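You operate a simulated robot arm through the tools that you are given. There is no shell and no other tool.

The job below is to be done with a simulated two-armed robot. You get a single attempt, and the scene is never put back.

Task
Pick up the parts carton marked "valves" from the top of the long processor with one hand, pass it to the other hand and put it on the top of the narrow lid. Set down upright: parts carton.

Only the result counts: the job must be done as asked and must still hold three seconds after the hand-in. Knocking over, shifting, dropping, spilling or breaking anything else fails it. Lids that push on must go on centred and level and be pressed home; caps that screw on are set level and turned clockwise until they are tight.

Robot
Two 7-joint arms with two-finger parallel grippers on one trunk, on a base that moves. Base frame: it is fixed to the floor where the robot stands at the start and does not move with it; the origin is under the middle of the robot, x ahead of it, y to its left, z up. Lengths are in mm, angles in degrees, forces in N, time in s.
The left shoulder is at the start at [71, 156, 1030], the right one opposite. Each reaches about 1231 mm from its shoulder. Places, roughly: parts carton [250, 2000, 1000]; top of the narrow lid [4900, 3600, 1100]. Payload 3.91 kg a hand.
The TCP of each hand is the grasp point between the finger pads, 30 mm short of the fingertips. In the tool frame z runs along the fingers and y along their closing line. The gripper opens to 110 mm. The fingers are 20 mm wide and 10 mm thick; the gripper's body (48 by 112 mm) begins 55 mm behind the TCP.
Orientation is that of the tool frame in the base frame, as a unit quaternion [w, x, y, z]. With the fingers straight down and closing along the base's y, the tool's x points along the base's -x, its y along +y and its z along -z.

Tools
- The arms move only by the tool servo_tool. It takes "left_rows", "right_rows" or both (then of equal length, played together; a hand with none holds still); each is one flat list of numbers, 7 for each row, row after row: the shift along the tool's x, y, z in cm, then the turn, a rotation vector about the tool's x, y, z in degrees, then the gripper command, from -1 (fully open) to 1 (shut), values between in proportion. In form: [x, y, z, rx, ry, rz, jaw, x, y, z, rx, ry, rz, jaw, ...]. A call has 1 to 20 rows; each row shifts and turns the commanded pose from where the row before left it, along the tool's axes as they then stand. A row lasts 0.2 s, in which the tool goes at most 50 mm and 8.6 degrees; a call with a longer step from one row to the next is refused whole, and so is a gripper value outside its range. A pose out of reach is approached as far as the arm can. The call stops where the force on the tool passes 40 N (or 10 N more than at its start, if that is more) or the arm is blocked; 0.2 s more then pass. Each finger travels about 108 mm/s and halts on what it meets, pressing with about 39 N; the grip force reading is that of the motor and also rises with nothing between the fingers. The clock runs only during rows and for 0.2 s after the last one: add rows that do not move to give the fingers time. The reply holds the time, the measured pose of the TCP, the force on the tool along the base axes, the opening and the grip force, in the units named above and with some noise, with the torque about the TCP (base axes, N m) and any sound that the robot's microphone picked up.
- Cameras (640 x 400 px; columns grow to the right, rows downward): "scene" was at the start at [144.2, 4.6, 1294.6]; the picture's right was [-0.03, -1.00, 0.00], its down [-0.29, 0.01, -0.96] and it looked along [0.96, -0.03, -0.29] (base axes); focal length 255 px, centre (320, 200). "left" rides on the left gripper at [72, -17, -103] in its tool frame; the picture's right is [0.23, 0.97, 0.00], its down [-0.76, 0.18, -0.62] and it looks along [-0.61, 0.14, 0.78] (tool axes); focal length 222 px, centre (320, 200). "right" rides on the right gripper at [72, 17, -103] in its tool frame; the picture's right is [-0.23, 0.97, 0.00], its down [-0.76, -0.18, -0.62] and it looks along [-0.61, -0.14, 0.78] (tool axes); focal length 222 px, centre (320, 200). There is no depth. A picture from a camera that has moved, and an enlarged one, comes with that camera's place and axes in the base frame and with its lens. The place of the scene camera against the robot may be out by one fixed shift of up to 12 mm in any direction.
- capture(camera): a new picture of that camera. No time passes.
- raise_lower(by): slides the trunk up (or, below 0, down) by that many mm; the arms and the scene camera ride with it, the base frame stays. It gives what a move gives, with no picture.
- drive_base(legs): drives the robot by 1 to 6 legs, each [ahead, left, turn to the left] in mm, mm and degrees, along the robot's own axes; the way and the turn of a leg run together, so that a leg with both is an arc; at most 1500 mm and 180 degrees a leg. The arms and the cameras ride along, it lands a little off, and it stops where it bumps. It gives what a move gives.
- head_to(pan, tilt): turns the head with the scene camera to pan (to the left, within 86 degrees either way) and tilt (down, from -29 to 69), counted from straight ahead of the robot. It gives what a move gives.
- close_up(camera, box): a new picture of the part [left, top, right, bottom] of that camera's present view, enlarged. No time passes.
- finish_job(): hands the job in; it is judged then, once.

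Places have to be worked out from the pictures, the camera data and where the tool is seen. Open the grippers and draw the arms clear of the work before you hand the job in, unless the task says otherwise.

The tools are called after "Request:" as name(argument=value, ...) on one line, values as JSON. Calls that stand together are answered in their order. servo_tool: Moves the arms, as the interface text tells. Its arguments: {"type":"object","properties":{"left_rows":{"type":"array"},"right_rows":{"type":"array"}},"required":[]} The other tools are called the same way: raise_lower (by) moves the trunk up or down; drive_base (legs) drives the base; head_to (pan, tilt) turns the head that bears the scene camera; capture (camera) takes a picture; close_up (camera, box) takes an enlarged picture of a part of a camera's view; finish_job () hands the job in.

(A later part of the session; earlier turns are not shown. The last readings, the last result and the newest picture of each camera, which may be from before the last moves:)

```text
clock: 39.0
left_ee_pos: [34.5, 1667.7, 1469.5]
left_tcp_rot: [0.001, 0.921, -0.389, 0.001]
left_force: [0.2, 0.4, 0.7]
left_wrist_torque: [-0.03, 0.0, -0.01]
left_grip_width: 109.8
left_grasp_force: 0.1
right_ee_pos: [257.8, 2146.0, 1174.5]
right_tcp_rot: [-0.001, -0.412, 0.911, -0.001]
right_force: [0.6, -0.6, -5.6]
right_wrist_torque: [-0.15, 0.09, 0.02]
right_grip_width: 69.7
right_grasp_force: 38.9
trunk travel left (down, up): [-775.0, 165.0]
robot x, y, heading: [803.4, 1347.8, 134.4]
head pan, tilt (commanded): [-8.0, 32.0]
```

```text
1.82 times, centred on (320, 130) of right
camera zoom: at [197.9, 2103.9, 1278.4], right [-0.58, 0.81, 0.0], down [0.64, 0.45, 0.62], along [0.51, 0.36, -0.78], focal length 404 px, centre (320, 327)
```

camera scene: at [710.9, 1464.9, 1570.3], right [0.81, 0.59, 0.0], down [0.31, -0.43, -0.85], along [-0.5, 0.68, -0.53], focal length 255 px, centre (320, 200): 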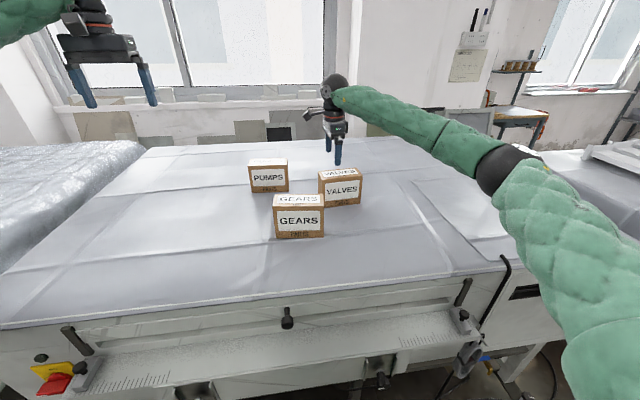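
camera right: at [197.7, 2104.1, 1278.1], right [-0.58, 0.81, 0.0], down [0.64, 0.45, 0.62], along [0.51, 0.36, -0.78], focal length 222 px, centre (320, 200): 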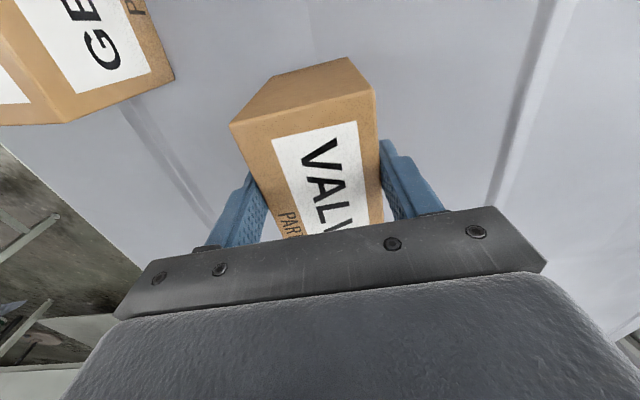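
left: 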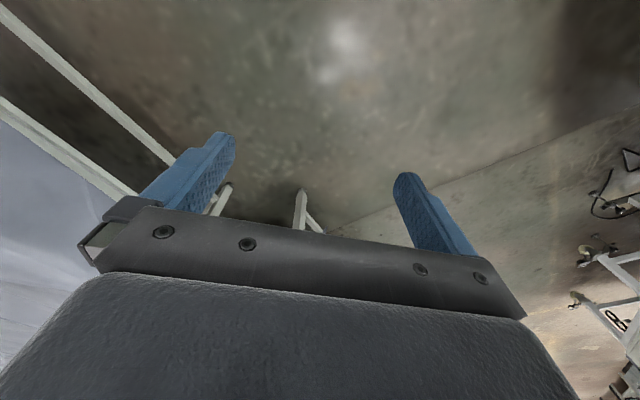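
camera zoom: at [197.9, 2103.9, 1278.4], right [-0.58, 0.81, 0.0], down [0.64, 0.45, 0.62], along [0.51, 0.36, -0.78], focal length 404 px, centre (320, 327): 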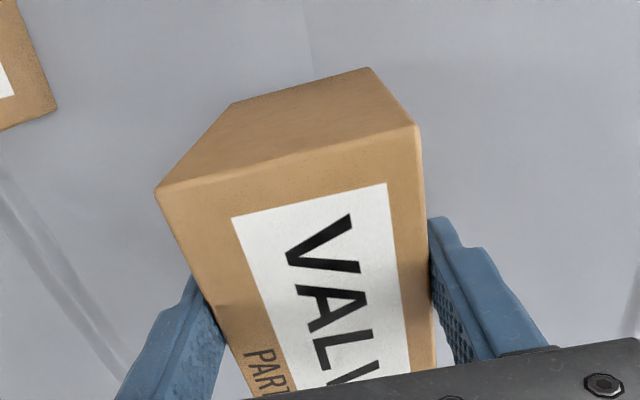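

No creep while holding still, so the slip happened in the moving part of the lift. I set the carton gently back on the processor to take a deeper grip and then lift much more slowly.

Request:
servo_tool(right_rows=[0, 0, 0.3, 0, 0, 0, 1, 0, 0, 0.3, 0, 0, 0, 1, 0, 0, 0.3, 0, 0, 0, 1, 0, 0, 0.3, 0, 0, 0, 1, 0, 0, 0.2, 0, 0, 0, 1, 0, 0, 0, 0, 0, 0, 1])

Request:
close_up(camera="scene", box=[300, 140, 400, 220])

```text
clock: 40.4
left_ee_pos: [33.9, 1667.8, 1468.1]
left_tcp_rot: [0.001, 0.921, -0.389, 0.001]
left_force: [0.2, 0.5, 0.5]
left_wrist_torque: [-0.01, 0.0, 0.01]
left_grip_width: 110.2
left_grasp_force: 0.0
right_ee_pos: [259.0, 2146.1, 1160.6]
right_tcp_rot: [0.0, -0.411, 0.911, -0.001]
right_force: [0.0, 0.5, -6.2]
right_wrist_torque: [-0.13, 0.12, -0.01]
right_grip_width: 69.9
right_grasp_force: 39.2
trunk travel left (down, up): [-775.0, 165.0]
robot x, y, heading: [798.9, 1348.3, 134.1]
head pan, tilt (commanded): [-8.0, 32.0]
```

```text
5.00 times, centred on (350, 180) of scene
camera zoom: at [711.0, 1464.8, 1570.3], right [0.81, 0.59, 0.0], down [0.31, -0.43, -0.85], along [-0.5, 0.68, -0.53], focal length 1275 px, centre (170, 300)
```

zoom: 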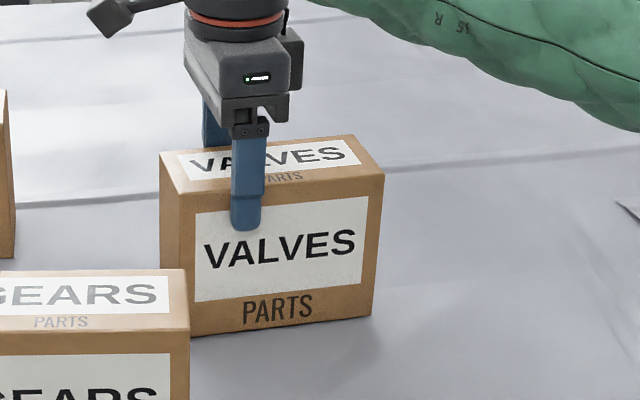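

Still hanging (−6 N) and almost at table height. I lower in 1 mm steps until the force changes.

Request:
servo_tool(right_rows=[0, 0, 0.1, 0, 0, 0, 1, 0, 0, 0.1, 0, 0, 0, 1, 0, 0, 0.1, 0, 0, 0, 1])

```text
clock: 41.2
left_ee_pos: [33.5, 1667.8, 1468.6]
left_tcp_rot: [0.001, 0.921, -0.388, 0.001]
left_force: [-0.3, -0.2, -0.3]
left_wrist_torque: [0.0, -0.02, -0.01]
left_grip_width: 109.8
left_grasp_force: 0.1
right_ee_pos: [258.7, 2145.0, 1156.8]
right_tcp_rot: [0.001, -0.411, 0.912, 0.0]
right_force: [0.0, -0.2, -4.3]
right_wrist_torque: [-0.03, 0.09, 0.01]
right_grip_width: 69.9
right_grasp_force: 39.1
trunk travel left (down, up): [-775.0, 165.0]
robot x, y, heading: [801.7, 1347.1, 134.3]
head pan, tilt (commanded): [-8.0, 32.0]
```

Force is starting to fall; a few more 1 mm steps.

Request:
servo_tool(right_rows=[0, 0, 0.1, 0, 0, 0, 1, 0, 0, 0.1, 0, 0, 0, 1])

```text
clock: 41.8
left_ee_pos: [35.1, 1667.7, 1468.8]
left_tcp_rot: [0.0, 0.921, -0.389, 0.0]
left_force: [0.6, -0.1, 0.3]
left_wrist_torque: [-0.02, 0.01, -0.04]
left_grip_width: 109.9
left_grasp_force: 0.1
right_ee_pos: [259.8, 2145.8, 1158.2]
right_tcp_rot: [0.0, -0.411, 0.912, 0.002]
right_force: [-1.4, 3.5, 7.9]
right_wrist_torque: [0.59, -0.49, 0.28]
right_grip_width: 69.8
right_grasp_force: 39.5
trunk travel left (down, up): [-775.0, 165.0]
robot x, y, heading: [798.8, 1349.3, 134.4]
head pan, tilt (commanded): [-8.0, 32.0]
```

The carton is back on the table (force now +8 N). I release, lower to a deeper grip, shift slightly nearer the carton's middle, and close again.

Request:
servo_tool(right_rows=[0, 0, -0.1, 0, 0, 0, 0.3, 0, 0, 0, 0, 0, 0, -0.6, 0, 0, 0, 0, 0, 0, -1, 0, 0, 0, 0, 0, 0, -1])

Request:
capture(camera="right")

Request:
close_up(camera="scene", box=[300, 140, 400, 220])

```text
clock: 42.8
left_ee_pos: [34.9, 1668.0, 1468.9]
left_tcp_rot: [0.0, 0.921, -0.388, 0.0]
left_force: [0.0, 0.8, -0.1]
left_wrist_torque: [0.0, 0.02, 0.0]
left_grip_width: 110.0
left_grasp_force: 0.1
right_ee_pos: [260.0, 2145.5, 1157.1]
right_tcp_rot: [0.001, -0.412, 0.911, 0.0]
right_force: [0.0, 0.2, 0.1]
right_wrist_torque: [-0.03, 0.0, -0.01]
right_grip_width: 109.9
right_grasp_force: 0.1
trunk travel left (down, up): [-775.0, 165.0]
robot x, y, heading: [799.3, 1350.2, 134.4]
head pan, tilt (commanded): [-8.0, 32.0]
```

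```text
taken
camera right: at [199.3, 2103.5, 1260.0], right [-0.58, 0.81, 0.0], down [0.64, 0.45, 0.62], along [0.51, 0.36, -0.78], focal length 222 px, centre (320, 200)
```

right: 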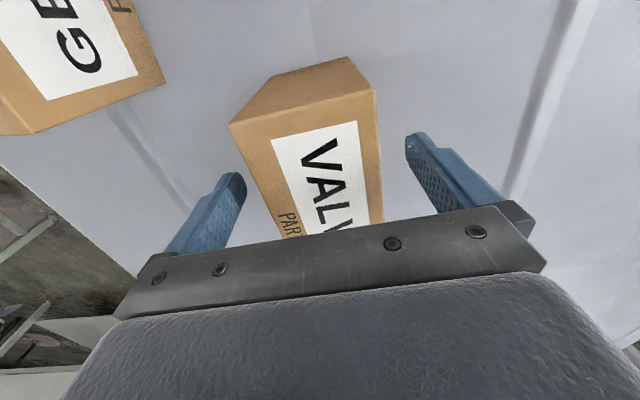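

```text
5.00 times, centred on (350, 180) of scene
camera zoom: at [711.3, 1464.5, 1570.3], right [0.81, 0.59, 0.0], down [0.31, -0.43, -0.85], along [-0.5, 0.68, -0.53], focal length 1275 px, centre (170, 300)
```

zoom: 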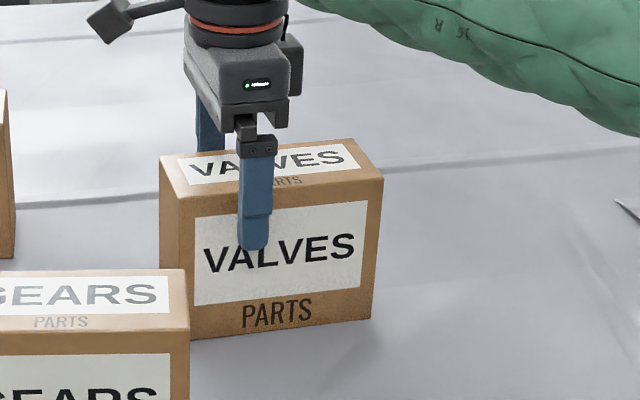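

The carton stands upright in its place. I lower 50 mm, shift 9 mm toward the carton's middle, and then grip.

Request:
servo_tool(right_rows=[-0.45, 0, 1.25, 0, 0, 0, -1, -0.45, 0, 1.25, 0, 0, 0, -1, 0, 0, 1.25, 0, 0, 0, -1, 0, 0, 1.2, 0, 0, 0, -1, 0, 0, 0, 0, 0, 0, -0.5, 0, 0, 0, 0, 0, 0, -0.2, 0, 0, 0, 0, 0, 0, 1, 0, 0, 0, 0, 0, 0, 1, 0, 0, 0, 0, 0, 0, 1, 0, 0, 0, 0, 0, 0, 1])

Request:
capture(camera="right")

```text
clock: 45.0
left_ee_pos: [34.3, 1668.4, 1469.9]
left_tcp_rot: [0.0, 0.922, -0.388, 0.0]
left_force: [0.2, 0.1, -0.7]
left_wrist_torque: [-0.03, 0.01, 0.0]
left_grip_width: 109.7
left_grasp_force: 0.1
right_ee_pos: [265.1, 2152.1, 1106.1]
right_tcp_rot: [0.0, -0.412, 0.911, 0.0]
right_force: [1.1, 1.4, 0.1]
right_wrist_torque: [0.34, -0.26, -0.01]
right_grip_width: 69.8
right_grasp_force: 39.2
trunk travel left (down, up): [-775.0, 165.0]
robot x, y, heading: [799.1, 1348.4, 134.4]
head pan, tilt (commanded): [-8.0, 32.0]
```

```text
taken
camera right: at [205.6, 2110.0, 1210.6], right [-0.58, 0.81, 0.0], down [0.64, 0.45, 0.62], along [0.51, 0.36, -0.78], focal length 222 px, centre (320, 200)
```

right: 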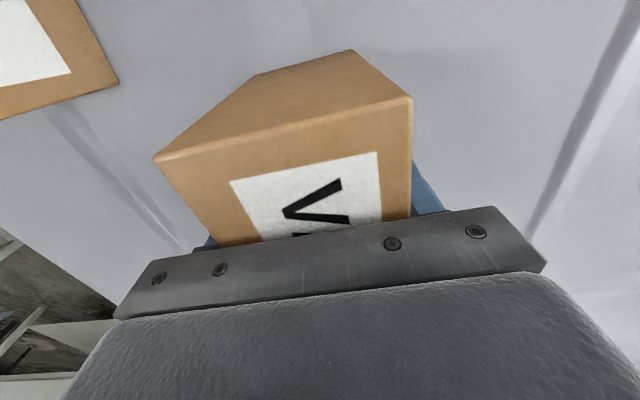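

Gripped again at 69.8 mm and deeper. I lift very slowly, 2 mm per row, and compare the wrist view.

Request:
servo_tool(right_rows=[0, 0, -0.2, 0, 0, 0, 1, 0, 0, -0.2, 0, 0, 0, 1, 0, 0, -0.2, 0, 0, 0, 1, 0, 0, -0.2, 0, 0, 0, 1, 0, 0, -0.2, 0, 0, 0, 1])

Request:
capture(camera="right")

Request:
close_up(camera="scene", box=[300, 140, 400, 220])

```text
clock: 46.2
left_ee_pos: [34.6, 1667.5, 1468.8]
left_tcp_rot: [0.0, 0.922, -0.388, 0.0]
left_force: [-1.0, 0.2, -0.5]
left_wrist_torque: [-0.03, -0.01, 0.0]
left_grip_width: 110.0
left_grasp_force: 0.1
right_ee_pos: [264.7, 2151.9, 1117.9]
right_tcp_rot: [0.001, -0.411, 0.911, 0.0]
right_force: [-0.7, 0.5, -6.2]
right_wrist_torque: [-0.07, 0.09, -0.01]
right_grip_width: 70.1
right_grasp_force: 38.9
trunk travel left (down, up): [-775.0, 165.0]
robot x, y, heading: [802.2, 1347.6, 134.1]
head pan, tilt (commanded): [-8.0, 32.0]
```

```text
taken
camera right: at [205.3, 2110.1, 1220.8], right [-0.58, 0.81, 0.0], down [0.64, 0.45, 0.62], along [0.51, 0.36, -0.78], focal length 222 px, centre (320, 200)
```

right: 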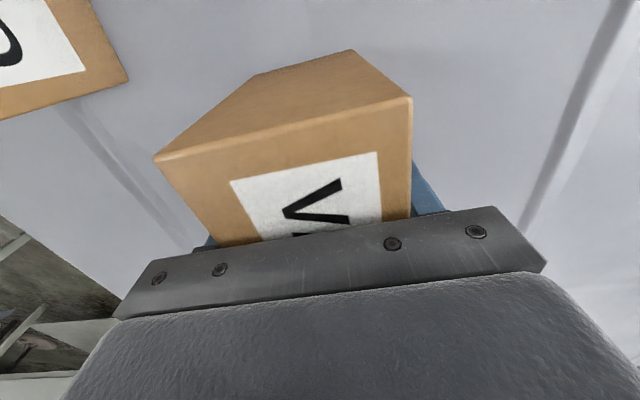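

```text
5.00 times, centred on (350, 180) of scene
camera zoom: at [711.1, 1464.8, 1570.3], right [0.81, 0.59, 0.0], down [0.31, -0.43, -0.85], along [-0.5, 0.68, -0.53], focal length 1275 px, centre (170, 300)
```

zoom: 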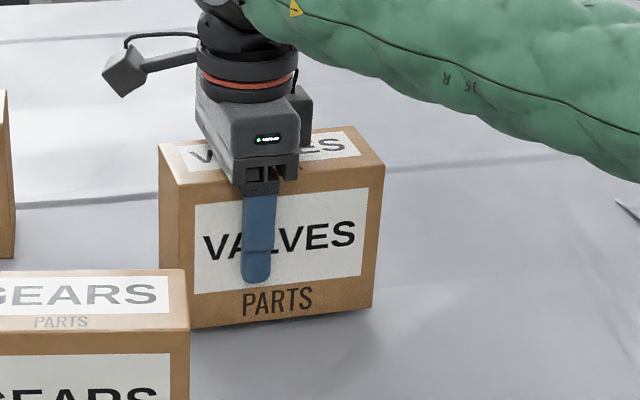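

No slip this time: the wrist view is unchanged and the carton hangs (−6 N). I continue lifting with a gentle ramp.

Request:
servo_tool(right_rows=[0, 0, -0.2, 0, 0, 0, 1, 0, 0, -0.3, 0, 0, 0, 1, 0, 0, -0.4, 0, 0, 0, 1, 0, 0, -0.5, 0, 0, 0, 1, 0, 0, -0.6, 0, 0, 0, 1, 0, 0, -0.6, 0, 0, 0, 1, 0, 0, -0.6, 0, 0, 0, 1, 0, 0, -0.6, 0, 0, 0, 1, 0, 0, -0.6, 0, 0, 0, 1, 0, 0, -0.6, 0, 0, 0, 1, 0, 0, -0.5, 0, 0, 0, 1, 0, 0, -0.4, 0, 0, 0, 1, 0, 0, -0.3, 0, 0, 0, 1, 0, 0, -0.2, 0, 0, 0, 1])

Request:
capture(camera="right")

Request:
capture(camera="scene")

```text
clock: 49.2
left_ee_pos: [34.2, 1667.5, 1469.6]
left_tcp_rot: [0.0, 0.921, -0.389, 0.001]
left_force: [0.5, -0.6, 0.4]
left_wrist_torque: [0.0, -0.04, -0.02]
left_grip_width: 110.2
left_grasp_force: 0.1
right_ee_pos: [264.0, 2153.1, 1179.7]
right_tcp_rot: [0.001, -0.412, 0.911, 0.0]
right_force: [0.4, 0.0, -5.5]
right_wrist_torque: [-0.1, 0.06, -0.03]
right_grip_width: 69.9
right_grasp_force: 38.6
trunk travel left (down, up): [-775.0, 165.0]
robot x, y, heading: [801.4, 1345.9, 134.1]
head pan, tilt (commanded): [-8.0, 32.0]
```

```text
taken
camera right: at [204.9, 2110.7, 1284.1], right [-0.58, 0.81, 0.0], down [0.64, 0.45, 0.62], along [0.51, 0.36, -0.78], focal length 222 px, centre (320, 200)
```

right: 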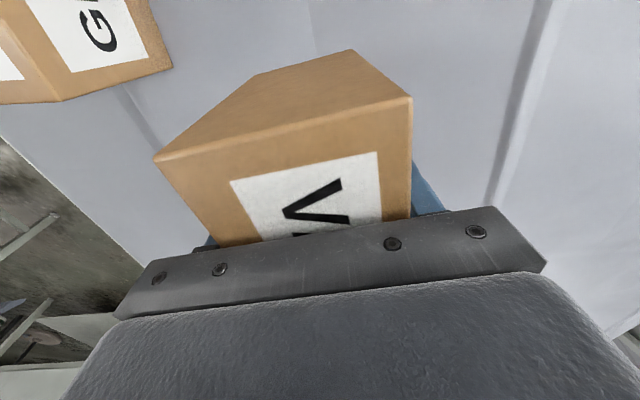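

```text
taken
camera scene: at [710.9, 1464.9, 1570.2], right [0.81, 0.59, 0.0], down [0.31, -0.43, -0.85], along [-0.5, 0.68, -0.53], focal length 255 px, centre (320, 200)
```

scene: 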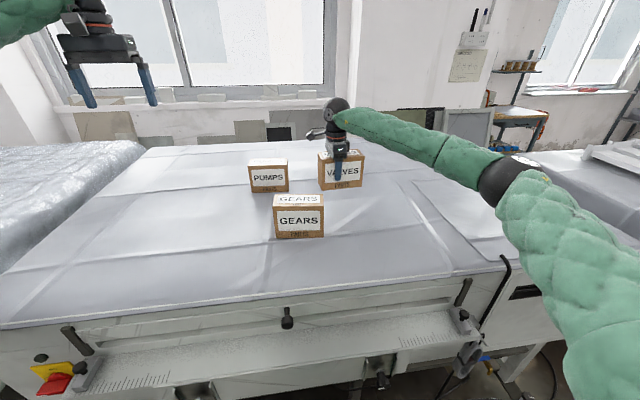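

Still no slip. I raise another 100 mm with a smooth ramp so the carton clears GEARS before I draw it back.

Request:
servo_tool(right_rows=[0, 0, -0.2, 0, 0, 0, 1, 0, 0, -0.4, 0, 0, 0, 1, 0, 0, -0.6, 0, 0, 0, 1, 0, 0, -0.8, 0, 0, 0, 1, 0, 0, -1, 0, 0, 0, 1, 0, 0, -1, 0, 0, 0, 1, 0, 0, -1, 0, 0, 0, 1, 0, 0, -1, 0, 0, 0, 1, 0, 0, -1, 0, 0, 0, 1, 0, 0, -1, 0, 0, 0, 1, 0, 0, -0.8, 0, 0, 0, 1, 0, 0, -0.6, 0, 0, 0, 1, 0, 0, -0.4, 0, 0, 0, 1, 0, 0, -0.2, 0, 0, 0, 1])

Request:
capture(camera="right")

```text
clock: 52.2
left_ee_pos: [34.3, 1668.1, 1469.8]
left_tcp_rot: [0.0, 0.922, -0.388, 0.0]
left_force: [0.3, -0.5, -0.1]
left_wrist_torque: [0.01, -0.02, -0.03]
left_grip_width: 110.2
left_grasp_force: 0.0
right_ee_pos: [265.8, 2153.4, 1280.6]
right_tcp_rot: [0.0, -0.412, 0.911, 0.0]
right_force: [-0.2, -0.1, -5.8]
right_wrist_torque: [-0.09, 0.09, 0.0]
right_grip_width: 69.8
right_grasp_force: 38.9
trunk travel left (down, up): [-775.0, 165.0]
robot x, y, heading: [799.3, 1348.3, 134.3]
head pan, tilt (commanded): [-8.0, 32.0]
```

```text
taken
camera right: at [204.8, 2110.7, 1384.4], right [-0.58, 0.81, 0.0], down [0.64, 0.45, 0.62], along [0.51, 0.36, -0.78], focal length 222 px, centre (320, 200)
```

right: 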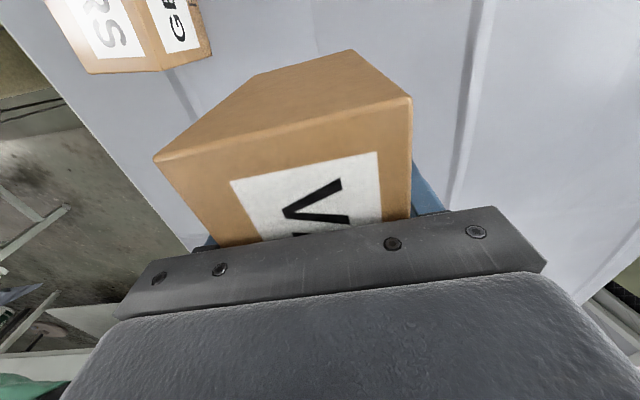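

The grip is holding with gentle motion. I now draw the carton back toward the robot (≈450 mm in two ramped moves) at this height, which clears GEARS by ~50 mm.

Request:
servo_tool(right_rows=[0.118, -0.276, 0, 0, 0, 0, 1, 0.235, -0.552, 0, 0, 0, 0, 1, 0.353, -0.828, 0, 0, 0, 0, 1, 0.47, -1.104, 0, 0, 0, 0, 1, 0.588, -1.38, 0, 0, 0, 0, 1, 0.706, -1.656, 0, 0, 0, 0, 1, 0.706, -1.656, 0, 0, 0, 0, 1, 0.706, -1.656, 0, 0, 0, 0, 1, 0.706, -1.656, 0, 0, 0, 0, 1, 0.706, -1.656, 0, 0, 0, 0, 1, 0.706, -1.656, 0, 0, 0, 0, 1, 0.706, -1.656, 0, 0, 0, 0, 1, 0.706, -1.656, 0, 0, 0, 0, 1, 0.706, -1.656, 0, 0, 0, 0, 1, 0.588, -1.38, 0, 0, 0, 0, 1, 0.47, -1.104, 0, 0, 0, 0, 1, 0.353, -0.828, 0, 0, 0, 0, 1, 0.235, -0.552, 0, 0, 0, 0, 1, 0.118, -0.276, 0, 0, 0, 0, 1, 0, 0, 0, 0, 0, 0, 1])

Request:
capture(camera="right")

Request:
capture(camera="scene")

```text
clock: 56.4
left_ee_pos: [32.8, 1667.0, 1470.2]
left_tcp_rot: [0.0, 0.922, -0.388, 0.0]
left_force: [-0.3, 0.6, -0.3]
left_wrist_torque: [0.03, 0.0, 0.04]
left_grip_width: 109.9
left_grasp_force: 0.0
right_ee_pos: [374.3, 1923.6, 1280.5]
right_tcp_rot: [0.0, -0.412, 0.911, 0.0]
right_force: [-1.0, -0.2, -6.4]
right_wrist_torque: [-0.09, 0.08, -0.01]
right_grip_width: 69.9
right_grasp_force: 38.9
trunk travel left (down, up): [-775.0, 165.0]
robot x, y, heading: [801.8, 1348.0, 134.4]
head pan, tilt (commanded): [-8.0, 32.0]
```

```text
taken
camera right: at [313.4, 1882.4, 1384.4], right [-0.58, 0.81, 0.0], down [0.64, 0.45, 0.62], along [0.51, 0.36, -0.78], focal length 222 px, centre (320, 200)
```

right: 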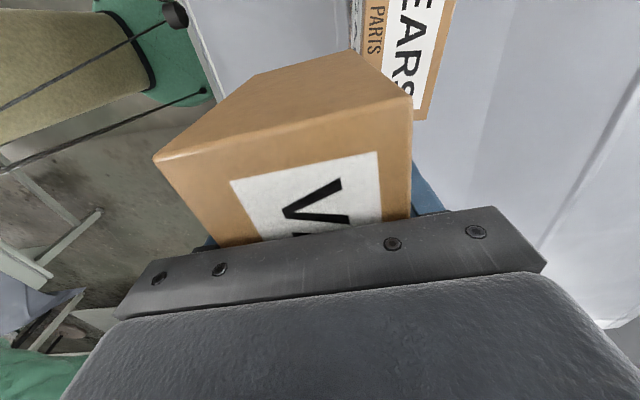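

```text
taken
camera scene: at [711.1, 1464.7, 1570.3], right [0.81, 0.59, 0.0], down [0.31, -0.43, -0.85], along [-0.5, 0.68, -0.53], focal length 255 px, centre (320, 200)
```

scene: 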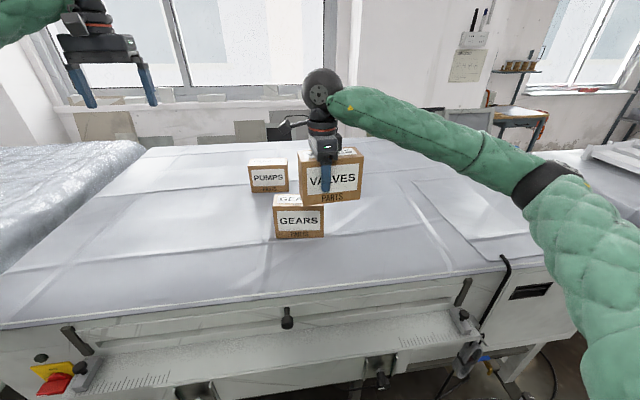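

Stable. I continue the pull-back to about 520 mm ahead of the robot near its midline.

Request:
servo_tool(right_rows=[0.118, -0.276, 0, 0, 0, 0, 1, 0.235, -0.552, 0, 0, 0, 0, 1, 0.353, -0.828, 0, 0, 0, 0, 1, 0.47, -1.104, 0, 0, 0, 0, 1, 0.588, -1.38, 0, 0, 0, 0, 1, 0.706, -1.656, 0, 0, 0, 0, 1, 0.706, -1.656, 0, 0, 0, 0, 1, 0.706, -1.656, 0, 0, 0, 0, 1, 0.706, -1.656, 0, 0, 0, 0, 1, 0.706, -1.656, 0, 0, 0, 0, 1, 0.706, -1.656, 0, 0, 0, 0, 1, 0.588, -1.38, 0, 0, 0, 0, 1, 0.47, -1.104, 0, 0, 0, 0, 1, 0.353, -0.828, 0, 0, 0, 0, 1, 0.235, -0.552, 0, 0, 0, 0, 1, 0.118, -0.276, 0, 0, 0, 0, 1, 0, 0, 0, 0, 0, 0, 1])

Request:
capture(camera="scene")

```text
clock: 60.0
left_ee_pos: [34.6, 1667.3, 1469.5]
left_tcp_rot: [0.0, 0.922, -0.388, -0.001]
left_force: [-0.2, 0.9, -0.5]
left_wrist_torque: [0.01, -0.03, 0.01]
left_grip_width: 110.0
left_grasp_force: 0.2
right_ee_pos: [460.4, 1746.5, 1280.6]
right_tcp_rot: [0.0, -0.411, 0.912, -0.001]
right_force: [-0.3, -0.7, -5.2]
right_wrist_torque: [-0.12, 0.11, 0.0]
right_grip_width: 70.0
right_grasp_force: 38.8
trunk travel left (down, up): [-775.0, 165.0]
robot x, y, heading: [799.8, 1348.0, 134.2]
head pan, tilt (commanded): [-8.0, 32.0]
```

```text
taken
camera scene: at [711.2, 1464.5, 1570.3], right [0.81, 0.59, 0.0], down [0.31, -0.43, -0.85], along [-0.5, 0.68, -0.53], focal length 255 px, centre (320, 200)
```

scene: 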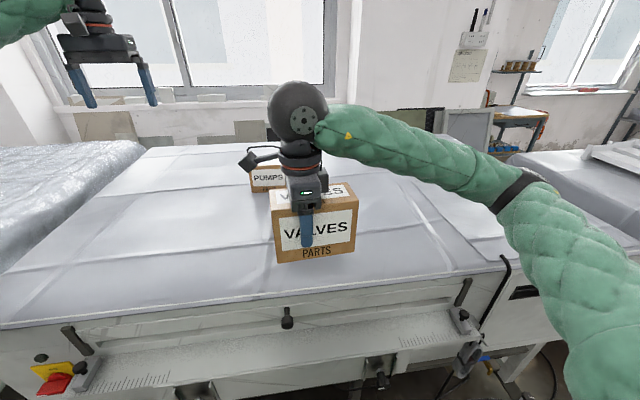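

The carton is in front of the chest, still square in the grip. I turn the right wrist ~176° so its camera faces outward and the carton's free end points to the left hand.

Request:
servo_tool(right_rows=[0, 0, 0, 0, 0, -2, 1, 0, 0, 0, 0, 0, -4, 1, 0, 0, 0, 0, 0, -6, 1, 0, 0, 0, 0, 0, -6, 1, 0, 0, 0, 0, 0, -6, 1, 0, 0, 0, 0, 0, -6, 1, 0, 0, 0, 0, 0, -6, 1, 0, 0, 0, 0, 0, -6, 1, 0, 0, 0, 0, 0, -6, 1, 0, 0, 0, 0, 0, -6, 1, 0, 0, 0, 0, 0, -6, 1, 0, 0, 0, 0, 0, -6, 1, 0, 0, 0, 0, 0, -6, 1, 0, 0, 0, 0, 0, -6, 1, 0, 0, 0, 0, 0, -6, 1, 0, 0, 0, 0, 0, -6, 1, 0, 0, 0, 0, 0, -4, 1, 0, 0, 0, 0, 0, -2, 1])

Request:
capture(camera="scene")

```text
clock: 63.8
left_ee_pos: [34.4, 1668.1, 1469.6]
left_tcp_rot: [0.0, 0.922, -0.388, 0.0]
left_force: [-0.3, 0.0, 0.1]
left_wrist_torque: [-0.02, 0.0, -0.02]
left_grip_width: 109.9
left_grasp_force: 0.0
right_ee_pos: [459.0, 1746.0, 1281.7]
right_tcp_rot: [0.0, 0.953, -0.303, -0.001]
right_force: [0.2, -1.0, -6.5]
right_wrist_torque: [-0.05, -0.1, 0.01]
right_grip_width: 69.9
right_grasp_force: 39.0
trunk travel left (down, up): [-775.0, 165.0]
robot x, y, heading: [801.2, 1350.7, 134.4]
head pan, tilt (commanded): [-8.0, 32.0]
```

```text
taken
camera scene: at [711.2, 1464.5, 1570.3], right [0.81, 0.59, 0.0], down [0.31, -0.43, -0.85], along [-0.5, 0.68, -0.53], focal length 255 px, centre (320, 200)
```

scene: 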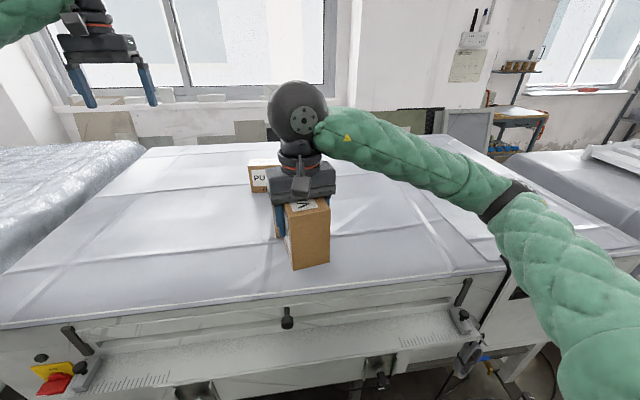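

The wrist has turned 96°; I finish the remaining ~79.5°.

Request:
servo_tool(right_rows=[0, 0, 0, 0, 0, -2, 1, 0, 0, 0, 0, 0, -4, 1, 0, 0, 0, 0, 0, -6.1, 1, 0, 0, 0, 0, 0, -6.1, 1, 0, 0, 0, 0, 0, -6.1, 1, 0, 0, 0, 0, 0, -6.1, 1, 0, 0, 0, 0, 0, -6.1, 1, 0, 0, 0, 0, 0, -6.1, 1, 0, 0, 0, 0, 0, -6.1, 1, 0, 0, 0, 0, 0, -6.1, 1, 0, 0, 0, 0, 0, -6.1, 1, 0, 0, 0, 0, 0, -6.1, 1, 0, 0, 0, 0, 0, -6.1, 1, 0, 0, 0, 0, 0, -4, 1, 0, 0, 0, 0, 0, -2.4, 1])

Request:
head_to(pan=0, tilt=36)

Request:
capture(camera="scene")

Request:
capture(camera="right")

```text
clock: 67.0
left_ee_pos: [33.0, 1667.6, 1468.3]
left_tcp_rot: [0.0, 0.922, -0.387, 0.0]
left_force: [1.3, 0.5, 0.5]
left_wrist_torque: [0.0, 0.0, 0.01]
left_grip_width: 110.1
left_grasp_force: 0.0
right_ee_pos: [459.3, 1745.6, 1280.7]
right_tcp_rot: [0.0, 0.927, 0.376, 0.0]
right_force: [0.7, -0.9, -5.5]
right_wrist_torque: [0.09, -0.07, -0.05]
right_grip_width: 69.8
right_grasp_force: 38.9
trunk travel left (down, up): [-775.0, 165.0]
robot x, y, heading: [801.7, 1346.2, 134.3]
head pan, tilt (commanded): [-8.0, 32.0]
```

```text
clock: 67.7
left_ee_pos: [33.9, 1668.5, 1469.4]
left_tcp_rot: [0.001, 0.921, -0.389, 0.0]
left_force: [-0.1, 0.8, -0.7]
left_wrist_torque: [0.0, 0.0, 0.02]
left_grip_width: 110.1
left_grasp_force: 0.1
right_ee_pos: [459.1, 1745.9, 1280.8]
right_tcp_rot: [0.0, 0.927, 0.375, 0.001]
right_force: [-0.3, -0.2, -5.3]
right_wrist_torque: [0.13, -0.07, 0.01]
right_grip_width: 69.8
right_grasp_force: 38.4
trunk travel left (down, up): [-775.0, 165.0]
robot x, y, heading: [796.5, 1350.9, 134.1]
head pan, tilt (commanded): [0.0, 36.0]
```

```text
taken
camera scene: at [703.1, 1454.9, 1564.1], right [0.72, 0.7, 0.0], down [0.41, -0.42, -0.81], along [-0.56, 0.58, -0.59], focal length 255 px, centre (320, 200)
```

scene: 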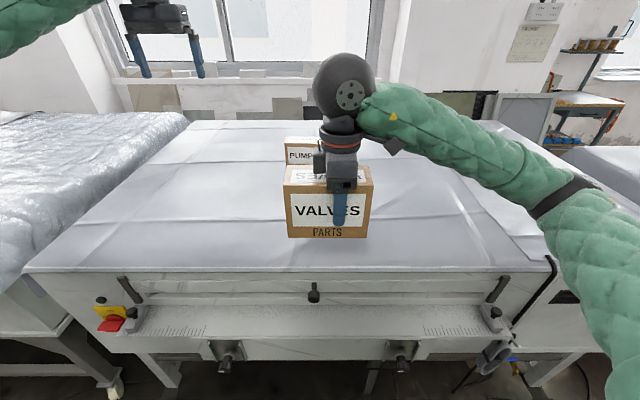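

```text
taken
camera right: at [523.2, 1784.7, 1385.0], right [0.51, -0.86, 0.0], down [-0.67, -0.4, 0.62], along [-0.53, -0.32, -0.78], focal length 222 px, centre (320, 200)
```

right: 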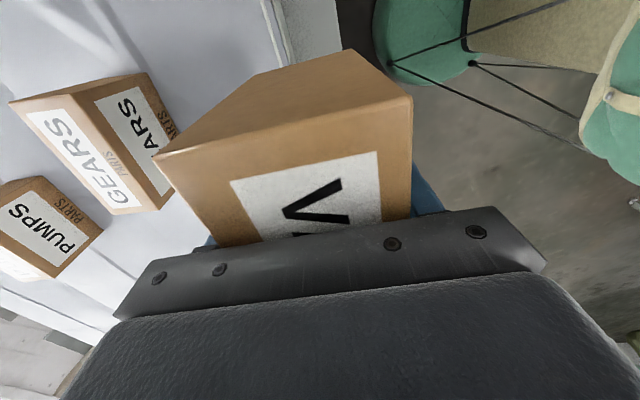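

The free end of the carton now points left. I bring the left hand back to about 520 mm ahead / 260 mm left at z≈1420 and turn it 90° so it too closes front-to-back, with its camera outward.

Request:
servo_tool(left_rows=[4.07, -1.08, 0.83, 0, 0, 0, -1, 4.07, -1.08, 0.83, 0, 0, 0, -1, 4.07, -1.08, 0.83, 0, 0, 0, -1, 4.07, -1.08, 0.83, 0, 0, 0, -1, 4.07, -1.08, 0.83, 0, 0, 0, -1, 4.07, -1.08, 0.83, 0, 0, 0, -1, 0, 0, 0, 0, 0, 8.18, -1, 0, 0, 0, 0, 0, 8.18, -1, 0, 0, 0, 0, 0, 8.18, -1, 0, 0, 0, 0, 0, 8.18, -1, 0, 0, 0, 0, 0, 8.18, -1, 0, 0, 0, 0, 0, 8.18, -1, 0, 0, 0, 0, 0, 8.18, -1, 0, 0, 0, 0, 0, 8.18, -1, 0, 0, 0, 0, 0, 8.18, -1, 0, 0, 0, 0, 0, 8.18, -1, 0, 0, 0, 0, 0, 8.18, -1])

Request:
capture(camera="scene")

```text
clock: 71.3
left_ee_pos: [371.6, 1544.9, 1410.2]
left_tcp_rot: [0.001, -0.379, 0.925, -0.001]
left_force: [-0.1, 0.2, -0.8]
left_wrist_torque: [0.02, 0.02, -0.02]
left_grip_width: 109.8
left_grasp_force: 0.0
left hand out of reach, approached as far as the arm can: row 15, 16, 17
right_ee_pos: [459.2, 1745.5, 1282.6]
right_tcp_rot: [0.0, 0.927, 0.376, 0.0]
right_force: [0.3, -0.4, -6.3]
right_wrist_torque: [0.05, -0.07, -0.03]
right_grip_width: 69.6
right_grasp_force: 39.2
trunk travel left (down, up): [-775.0, 165.0]
robot x, y, heading: [801.3, 1346.8, 134.6]
head pan, tilt (commanded): [0.0, 36.0]
```

```text
taken
camera scene: at [703.7, 1455.6, 1564.1], right [0.71, 0.7, 0.0], down [0.41, -0.42, -0.81], along [-0.57, 0.58, -0.59], focal length 255 px, centre (320, 200)
```

scene: 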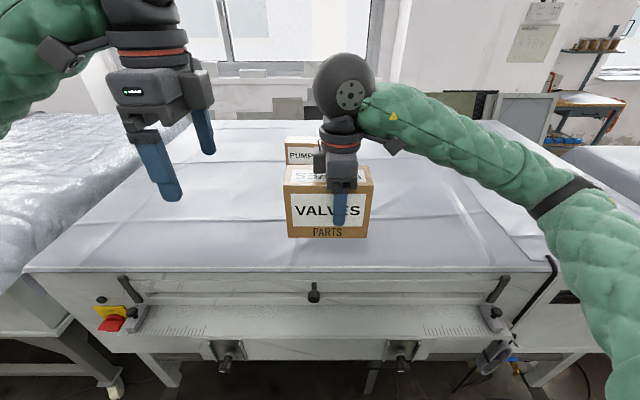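

The left hand reached the right orientation but was pulled in to ~440 ahead / 170 left (wrist limit). I move it toward a pre-grasp point above the carton's left end, keeping above the carton top.

Request:
servo_tool(left_rows=[-1.5, 2.05, 0, 0, 0, 0, -1, -1.5, 2.05, 0, 0, 0, 0, -1, -2, 2.05, 0, 0, 0, 0, -1, -2, 2.05, 0, 0, 0, 0, -1])

Request:
capture(camera="scene")

```text
clock: 72.3
left_ee_pos: [386.1, 1651.9, 1409.7]
left_tcp_rot: [0.001, -0.38, 0.925, -0.001]
left_force: [-0.5, 0.5, -0.1]
left_wrist_torque: [-0.05, 0.0, -0.02]
left_grip_width: 109.9
left_grasp_force: 0.0
left hand out of reach, approached as far as the arm can: row 1, 2, 3, 4
right_ee_pos: [459.7, 1748.7, 1281.1]
right_tcp_rot: [0.002, 0.927, 0.375, 0.0]
right_force: [0.3, 0.6, -5.2]
right_wrist_torque: [0.06, -0.07, 0.01]
right_grip_width: 69.7
right_grasp_force: 39.1
trunk travel left (down, up): [-775.0, 165.0]
robot x, y, heading: [797.6, 1346.7, 134.2]
head pan, tilt (commanded): [0.0, 36.0]
```

```text
taken
camera scene: at [703.7, 1457.1, 1563.9], right [0.72, 0.7, 0.0], down [0.41, -0.42, -0.81], along [-0.57, 0.58, -0.59], focal length 255 px, centre (320, 200)
```

scene: 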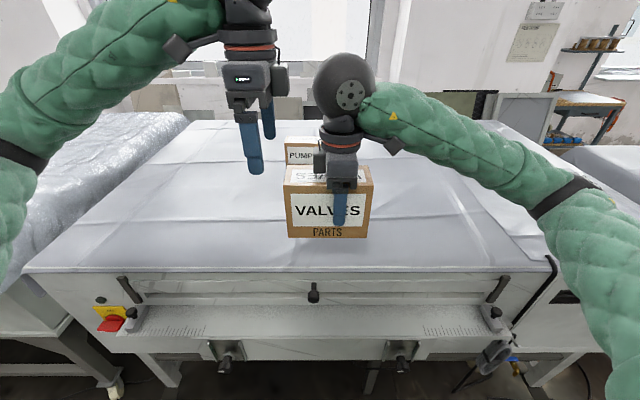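

The left hand is now ~506 ahead / 84 left, near the pre-grasp point. I tilt it 20° outward in small steps while easing toward the midline, watching the reach report.

Request:
servo_tool(left_rows=[-0.8, 0.4, 0, 0, -5, 0, -1, -0.8, 0.4, 0, 0, -5, 0, -1])

```text
clock: 72.9
left_ee_pos: [391.4, 1666.8, 1408.8]
left_tcp_rot: [0.081, -0.377, 0.922, 0.033]
left_force: [0.4, -0.6, 0.2]
left_wrist_torque: [0.01, 0.0, 0.04]
left_grip_width: 110.1
left_grasp_force: 0.1
right_ee_pos: [459.4, 1745.8, 1280.7]
right_tcp_rot: [0.001, 0.927, 0.375, 0.001]
right_force: [1.0, -0.1, -6.1]
right_wrist_torque: [0.09, -0.09, -0.02]
right_grip_width: 69.9
right_grasp_force: 39.1
trunk travel left (down, up): [-775.0, 165.0]
robot x, y, heading: [801.2, 1346.2, 134.4]
head pan, tilt (commanded): [0.0, 36.0]
```

No reach complaint at 10° tilt. I tilt the remaining 10° and move to F≈522.

Request:
servo_tool(left_rows=[-0.5, 0.4, 0, 0, -5, 0, -1, -0.5, 0.4, 0, 0, -5, 0, -1])

Request:
capture(camera="scene")

Request:
capture(camera="left")

```text
clock: 73.5
left_ee_pos: [393.4, 1679.0, 1410.9]
left_tcp_rot: [0.162, -0.372, 0.912, 0.065]
left_force: [-0.1, 0.1, 0.9]
left_wrist_torque: [-0.01, 0.02, -0.02]
left_grip_width: 110.3
left_grasp_force: 0.1
right_ee_pos: [458.5, 1746.2, 1280.9]
right_tcp_rot: [0.001, 0.927, 0.376, 0.0]
right_force: [0.4, 1.6, -5.7]
right_wrist_torque: [0.09, -0.08, 0.0]
right_grip_width: 69.9
right_grasp_force: 39.1
trunk travel left (down, up): [-775.0, 165.0]
robot x, y, heading: [799.1, 1348.0, 134.4]
head pan, tilt (commanded): [0.0, 36.0]
```

```text
taken
camera scene: at [702.7, 1455.4, 1564.1], right [0.72, 0.7, 0.0], down [0.41, -0.42, -0.81], along [-0.56, 0.58, -0.59], focal length 255 px, centre (320, 200)
```

scene: 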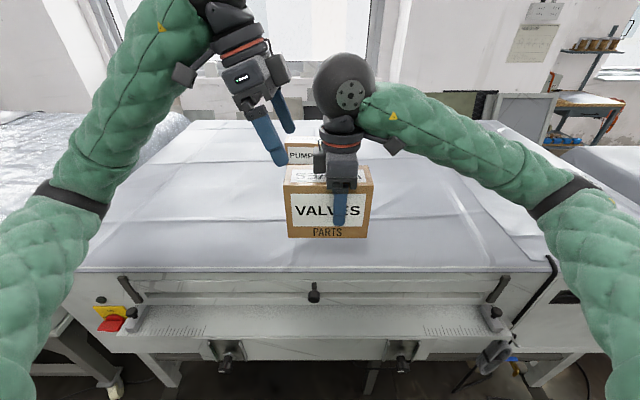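

```text
taken
camera left: at [331.2, 1594.3, 1482.5], right [-0.83, 0.55, -0.08], down [0.23, 0.48, 0.85], along [0.5, 0.69, -0.53], focal length 222 px, centre (320, 200)
```

left: 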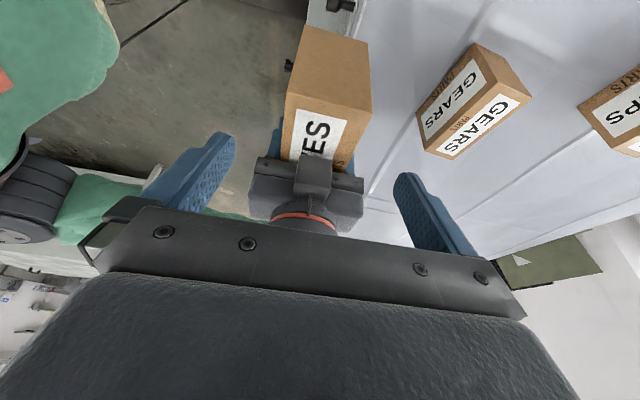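

Pre-grasp reached: left TCP is 94 mm left, 2 mm short and 130 mm above the right TCP. I zoom the left wrist view to verify the carton's alignment between the left fingers.

Request:
close_up(camera="left", box=[200, 10, 460, 210])

Request:
close_up(camera="scene", box=[180, 0, 420, 250])

```text
2.00 times, centred on (330, 110) of left
camera zoom: at [331.2, 1594.3, 1482.5], right [-0.83, 0.55, -0.08], down [0.23, 0.48, 0.85], along [0.5, 0.69, -0.53], focal length 444 px, centre (300, 380)
```

zoom: 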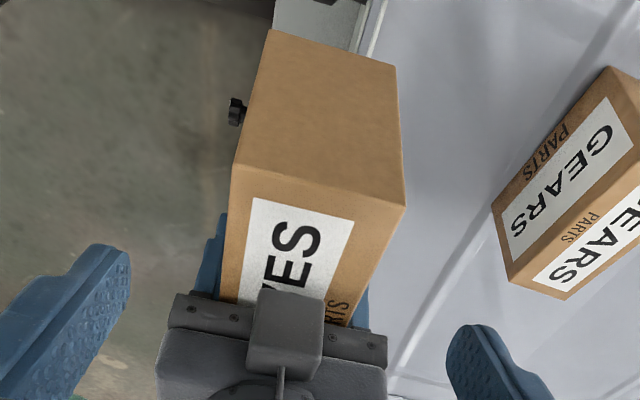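

```text
1.60 times, centred on (300, 125) of scene
camera zoom: at [702.7, 1455.4, 1564.1], right [0.72, 0.7, 0.0], down [0.41, -0.42, -0.81], along [-0.56, 0.58, -0.59], focal length 408 px, centre (352, 320)
```

zoom: 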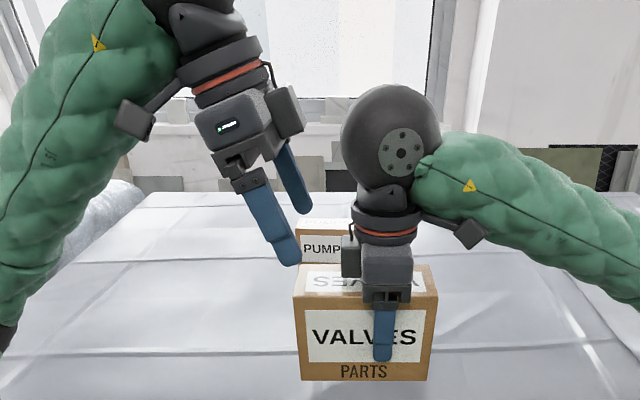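

I notice a housing block on the inner side of each gripper; at 20° tilt the two would collide. I back the left hand outward and increase the tilt to 45° to keep them ~27 mm apart.

Request:
servo_tool(left_rows=[2.1, 0.1, 0.3, 0, 0, 0, -1, 2.1, 0.1, 0.3, 0, 0, 0, -1, 0, 0, 0, 0, -5, 0, -1, 0, 0, 0, 0, -5, 0, -1])

```text
clock: 74.5
left_ee_pos: [378.7, 1649.5, 1395.3]
left_tcp_rot: [0.241, -0.367, 0.893, 0.098]
left_force: [0.7, 0.3, -1.2]
left_wrist_torque: [0.0, -0.01, -0.04]
left_grip_width: 110.0
left_grasp_force: 0.1
left hand out of reach, approached as far as the arm can: row 2
right_ee_pos: [459.1, 1745.8, 1282.3]
right_tcp_rot: [0.001, 0.927, 0.376, 0.001]
right_force: [0.2, -0.1, -5.6]
right_wrist_torque: [0.09, -0.08, -0.04]
right_grip_width: 69.9
right_grasp_force: 38.9
trunk travel left (down, up): [-775.0, 165.0]
robot x, y, heading: [797.5, 1352.6, 134.4]
head pan, tilt (commanded): [0.0, 36.0]
```

Tilt is 30° now, with the hand at 125 mm left / 113 mm above the right TCP. I continue to 45° and correct the forward offset.

Request:
servo_tool(left_rows=[0, 0, 0, 0, -5, 0, -1, 0, 0, 0, 0, -5, 0, -1, 0, 0, 0, 0, -5, 0, -1, 0, 0.6, 0, 0, 0, 0, -1, 0, 0.6, 0, 0, 0, 0, -1])

Request:
capture(camera="scene")

Request:
capture(camera="left")

```text
clock: 75.7
left_ee_pos: [398.5, 1627.3, 1412.3]
left_tcp_rot: [0.35, -0.355, 0.853, 0.151]
left_force: [0.5, 0.6, -0.4]
left_wrist_torque: [0.02, 0.01, 0.01]
left_grip_width: 110.1
left_grasp_force: 0.0
left hand out of reach, approached as far as the arm can: row 1, 2, 3, 4, 5
right_ee_pos: [467.7, 1724.9, 1288.5]
right_tcp_rot: [-0.006, 0.924, 0.382, -0.004]
right_force: [0.7, 0.9, -6.1]
right_wrist_torque: [0.08, -0.07, 0.0]
right_grip_width: 70.1
right_grasp_force: 39.0
trunk travel left (down, up): [-775.0, 165.0]
robot x, y, heading: [800.7, 1346.5, 135.3]
head pan, tilt (commanded): [0.0, 36.0]
```

```text
taken
camera scene: at [719.3, 1435.4, 1565.8], right [0.71, 0.71, 0.0], down [0.41, -0.41, -0.82], along [-0.58, 0.58, -0.58], focal length 255 px, centre (320, 200)
```

scene: 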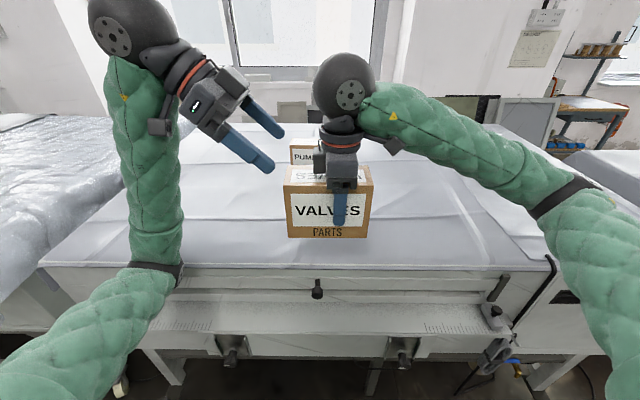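

```text
taken
camera left: at [324.0, 1527.2, 1432.7], right [-0.81, 0.57, -0.15], down [-0.05, 0.19, 0.98], along [0.59, 0.8, -0.12], focal length 222 px, centre (320, 200)
```

left: 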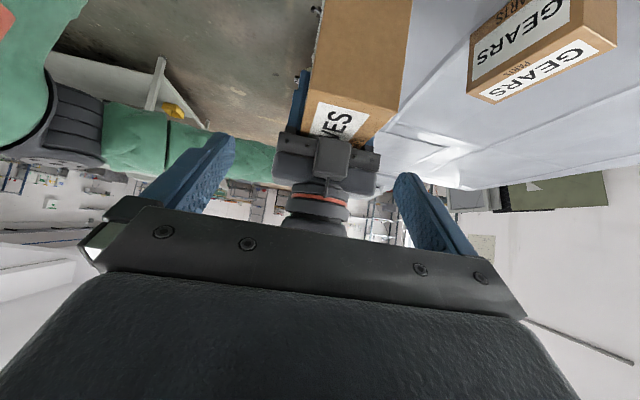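

The left elbow dropped low near the processor edge and the robot seems to have been pushed back ~20 mm. I undo the last tilt steps at once and lift the left hand away, then check.

Request:
servo_tool(left_rows=[0, 0, -1, 0, 5, 0, -1, 0, 0, -1, 0, 5, 0, -1, 0, 0, -1, 0, 5, 0, -1])

Request:
capture(camera="scene")

```text
clock: 76.5
left_ee_pos: [380.3, 1632.2, 1431.1]
left_tcp_rot: [0.238, -0.363, 0.895, 0.1]
left_force: [0.1, -0.7, -0.9]
left_wrist_torque: [0.03, 0.08, 0.06]
left_grip_width: 110.0
left_grasp_force: 0.0
right_ee_pos: [465.1, 1742.8, 1285.1]
right_tcp_rot: [-0.002, 0.927, 0.375, -0.001]
right_force: [0.9, -1.0, -5.1]
right_wrist_torque: [0.08, 0.0, -0.01]
right_grip_width: 69.8
right_grasp_force: 39.3
trunk travel left (down, up): [-775.0, 165.0]
robot x, y, heading: [799.8, 1349.2, 134.4]
head pan, tilt (commanded): [0.0, 36.0]
```

```text
taken
camera scene: at [710.6, 1450.9, 1564.9], right [0.72, 0.7, 0.0], down [0.41, -0.42, -0.81], along [-0.57, 0.58, -0.58], focal length 255 px, centre (320, 200)
```

scene: 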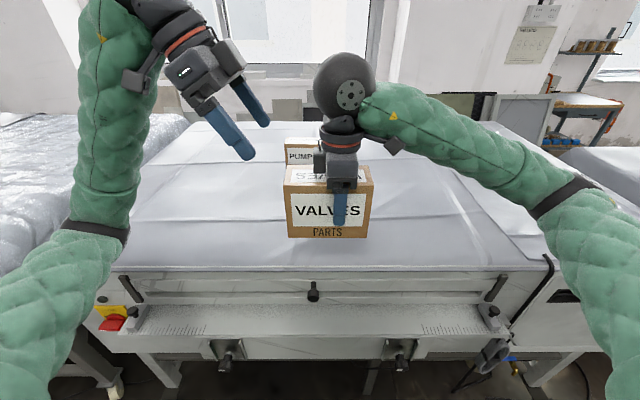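

The robot is springing back as the elbow rises. I raise and un-tilt the left arm further until the base pose is fully restored.

Request:
servo_tool(left_rows=[0, 0, -1.5, 0, 5, 0, -1, 0, 0, -1.5, 0, 5, 0, -1, 0, 0, -1.5, 0, 5, 0, -1, 0, 0, -1.5, 0, 5, 0, -1])

Request:
capture(camera="scene")

```text
clock: 77.5
left_ee_pos: [373.5, 1614.8, 1483.8]
left_tcp_rot: [0.081, -0.378, 0.922, 0.033]
left_force: [-0.2, 0.1, 0.4]
left_wrist_torque: [0.01, 0.06, -0.01]
left_grip_width: 109.9
left_grasp_force: 0.1
left hand out of reach, approached as far as the arm can: row 3, 4
right_ee_pos: [461.3, 1744.2, 1282.7]
right_tcp_rot: [0.0, 0.927, 0.375, -0.001]
right_force: [0.6, 0.1, -6.3]
right_wrist_torque: [0.09, -0.06, 0.01]
right_grip_width: 69.8
right_grasp_force: 39.0
trunk travel left (down, up): [-775.0, 165.0]
robot x, y, heading: [802.2, 1348.9, 134.5]
head pan, tilt (commanded): [0.0, 36.0]
```

```text
taken
camera scene: at [705.8, 1453.2, 1564.3], right [0.72, 0.7, 0.0], down [0.41, -0.42, -0.81], along [-0.57, 0.58, -0.59], focal length 255 px, centre (320, 200)
```

scene: 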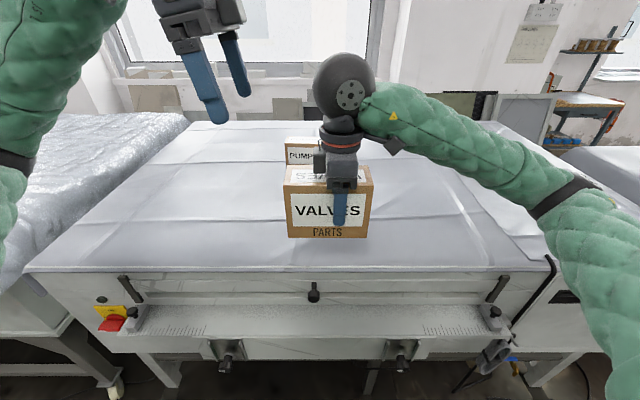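

The base has practically returned and the processor looks unmoved. To get free space for the arms I drive straight back 350 mm (along the carton's clamping direction) and check the grip.

Request:
drive_base(legs=[[-350, 0, 0]])

Request:
capture(camera="scene")

Request:
capture(camera="right")

```text
clock: 79.8
left_ee_pos: [617.2, 1367.1, 1482.6]
left_tcp_rot: [0.082, -0.378, 0.922, 0.033]
left_force: [0.2, 0.5, 0.6]
left_wrist_torque: [-0.04, -0.01, 0.0]
left_grip_width: 110.3
left_grasp_force: 0.0
right_ee_pos: [704.5, 1495.8, 1281.9]
right_tcp_rot: [-0.001, 0.927, 0.375, -0.001]
right_force: [0.1, 0.6, -6.2]
right_wrist_torque: [0.09, -0.09, -0.01]
right_grip_width: 69.9
right_grasp_force: 39.1
trunk travel left (down, up): [-775.0, 165.0]
robot x, y, heading: [1043.4, 1100.8, 134.4]
head pan, tilt (commanded): [0.0, 36.0]
```

```text
taken
camera scene: at [948.0, 1204.2, 1564.1], right [0.72, 0.7, 0.0], down [0.41, -0.42, -0.81], along [-0.56, 0.58, -0.59], focal length 255 px, centre (320, 200)
```

scene: 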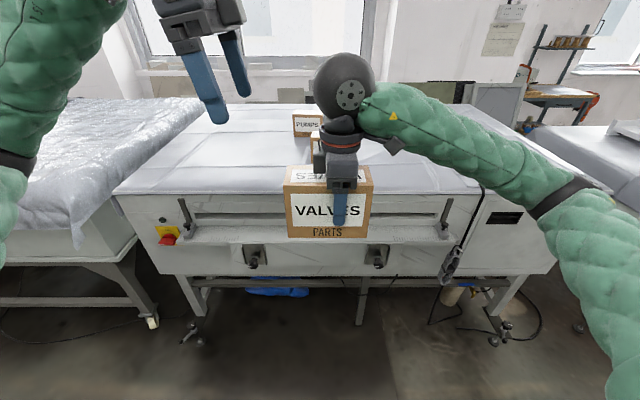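

```text
taken
camera right: at [768.2, 1534.0, 1385.0], right [0.51, -0.86, 0.0], down [-0.67, -0.4, 0.62], along [-0.53, -0.32, -0.78], focal length 222 px, centre (320, 200)
```

right: 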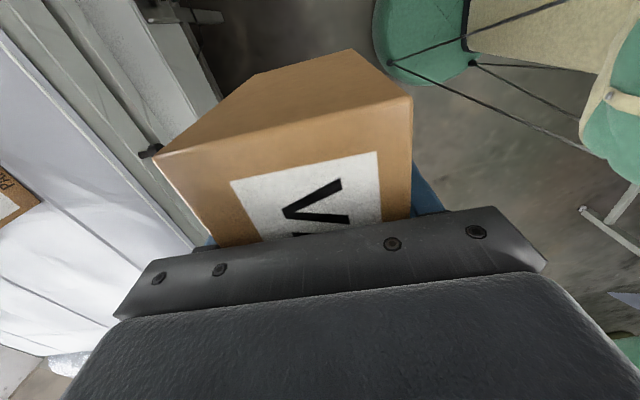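

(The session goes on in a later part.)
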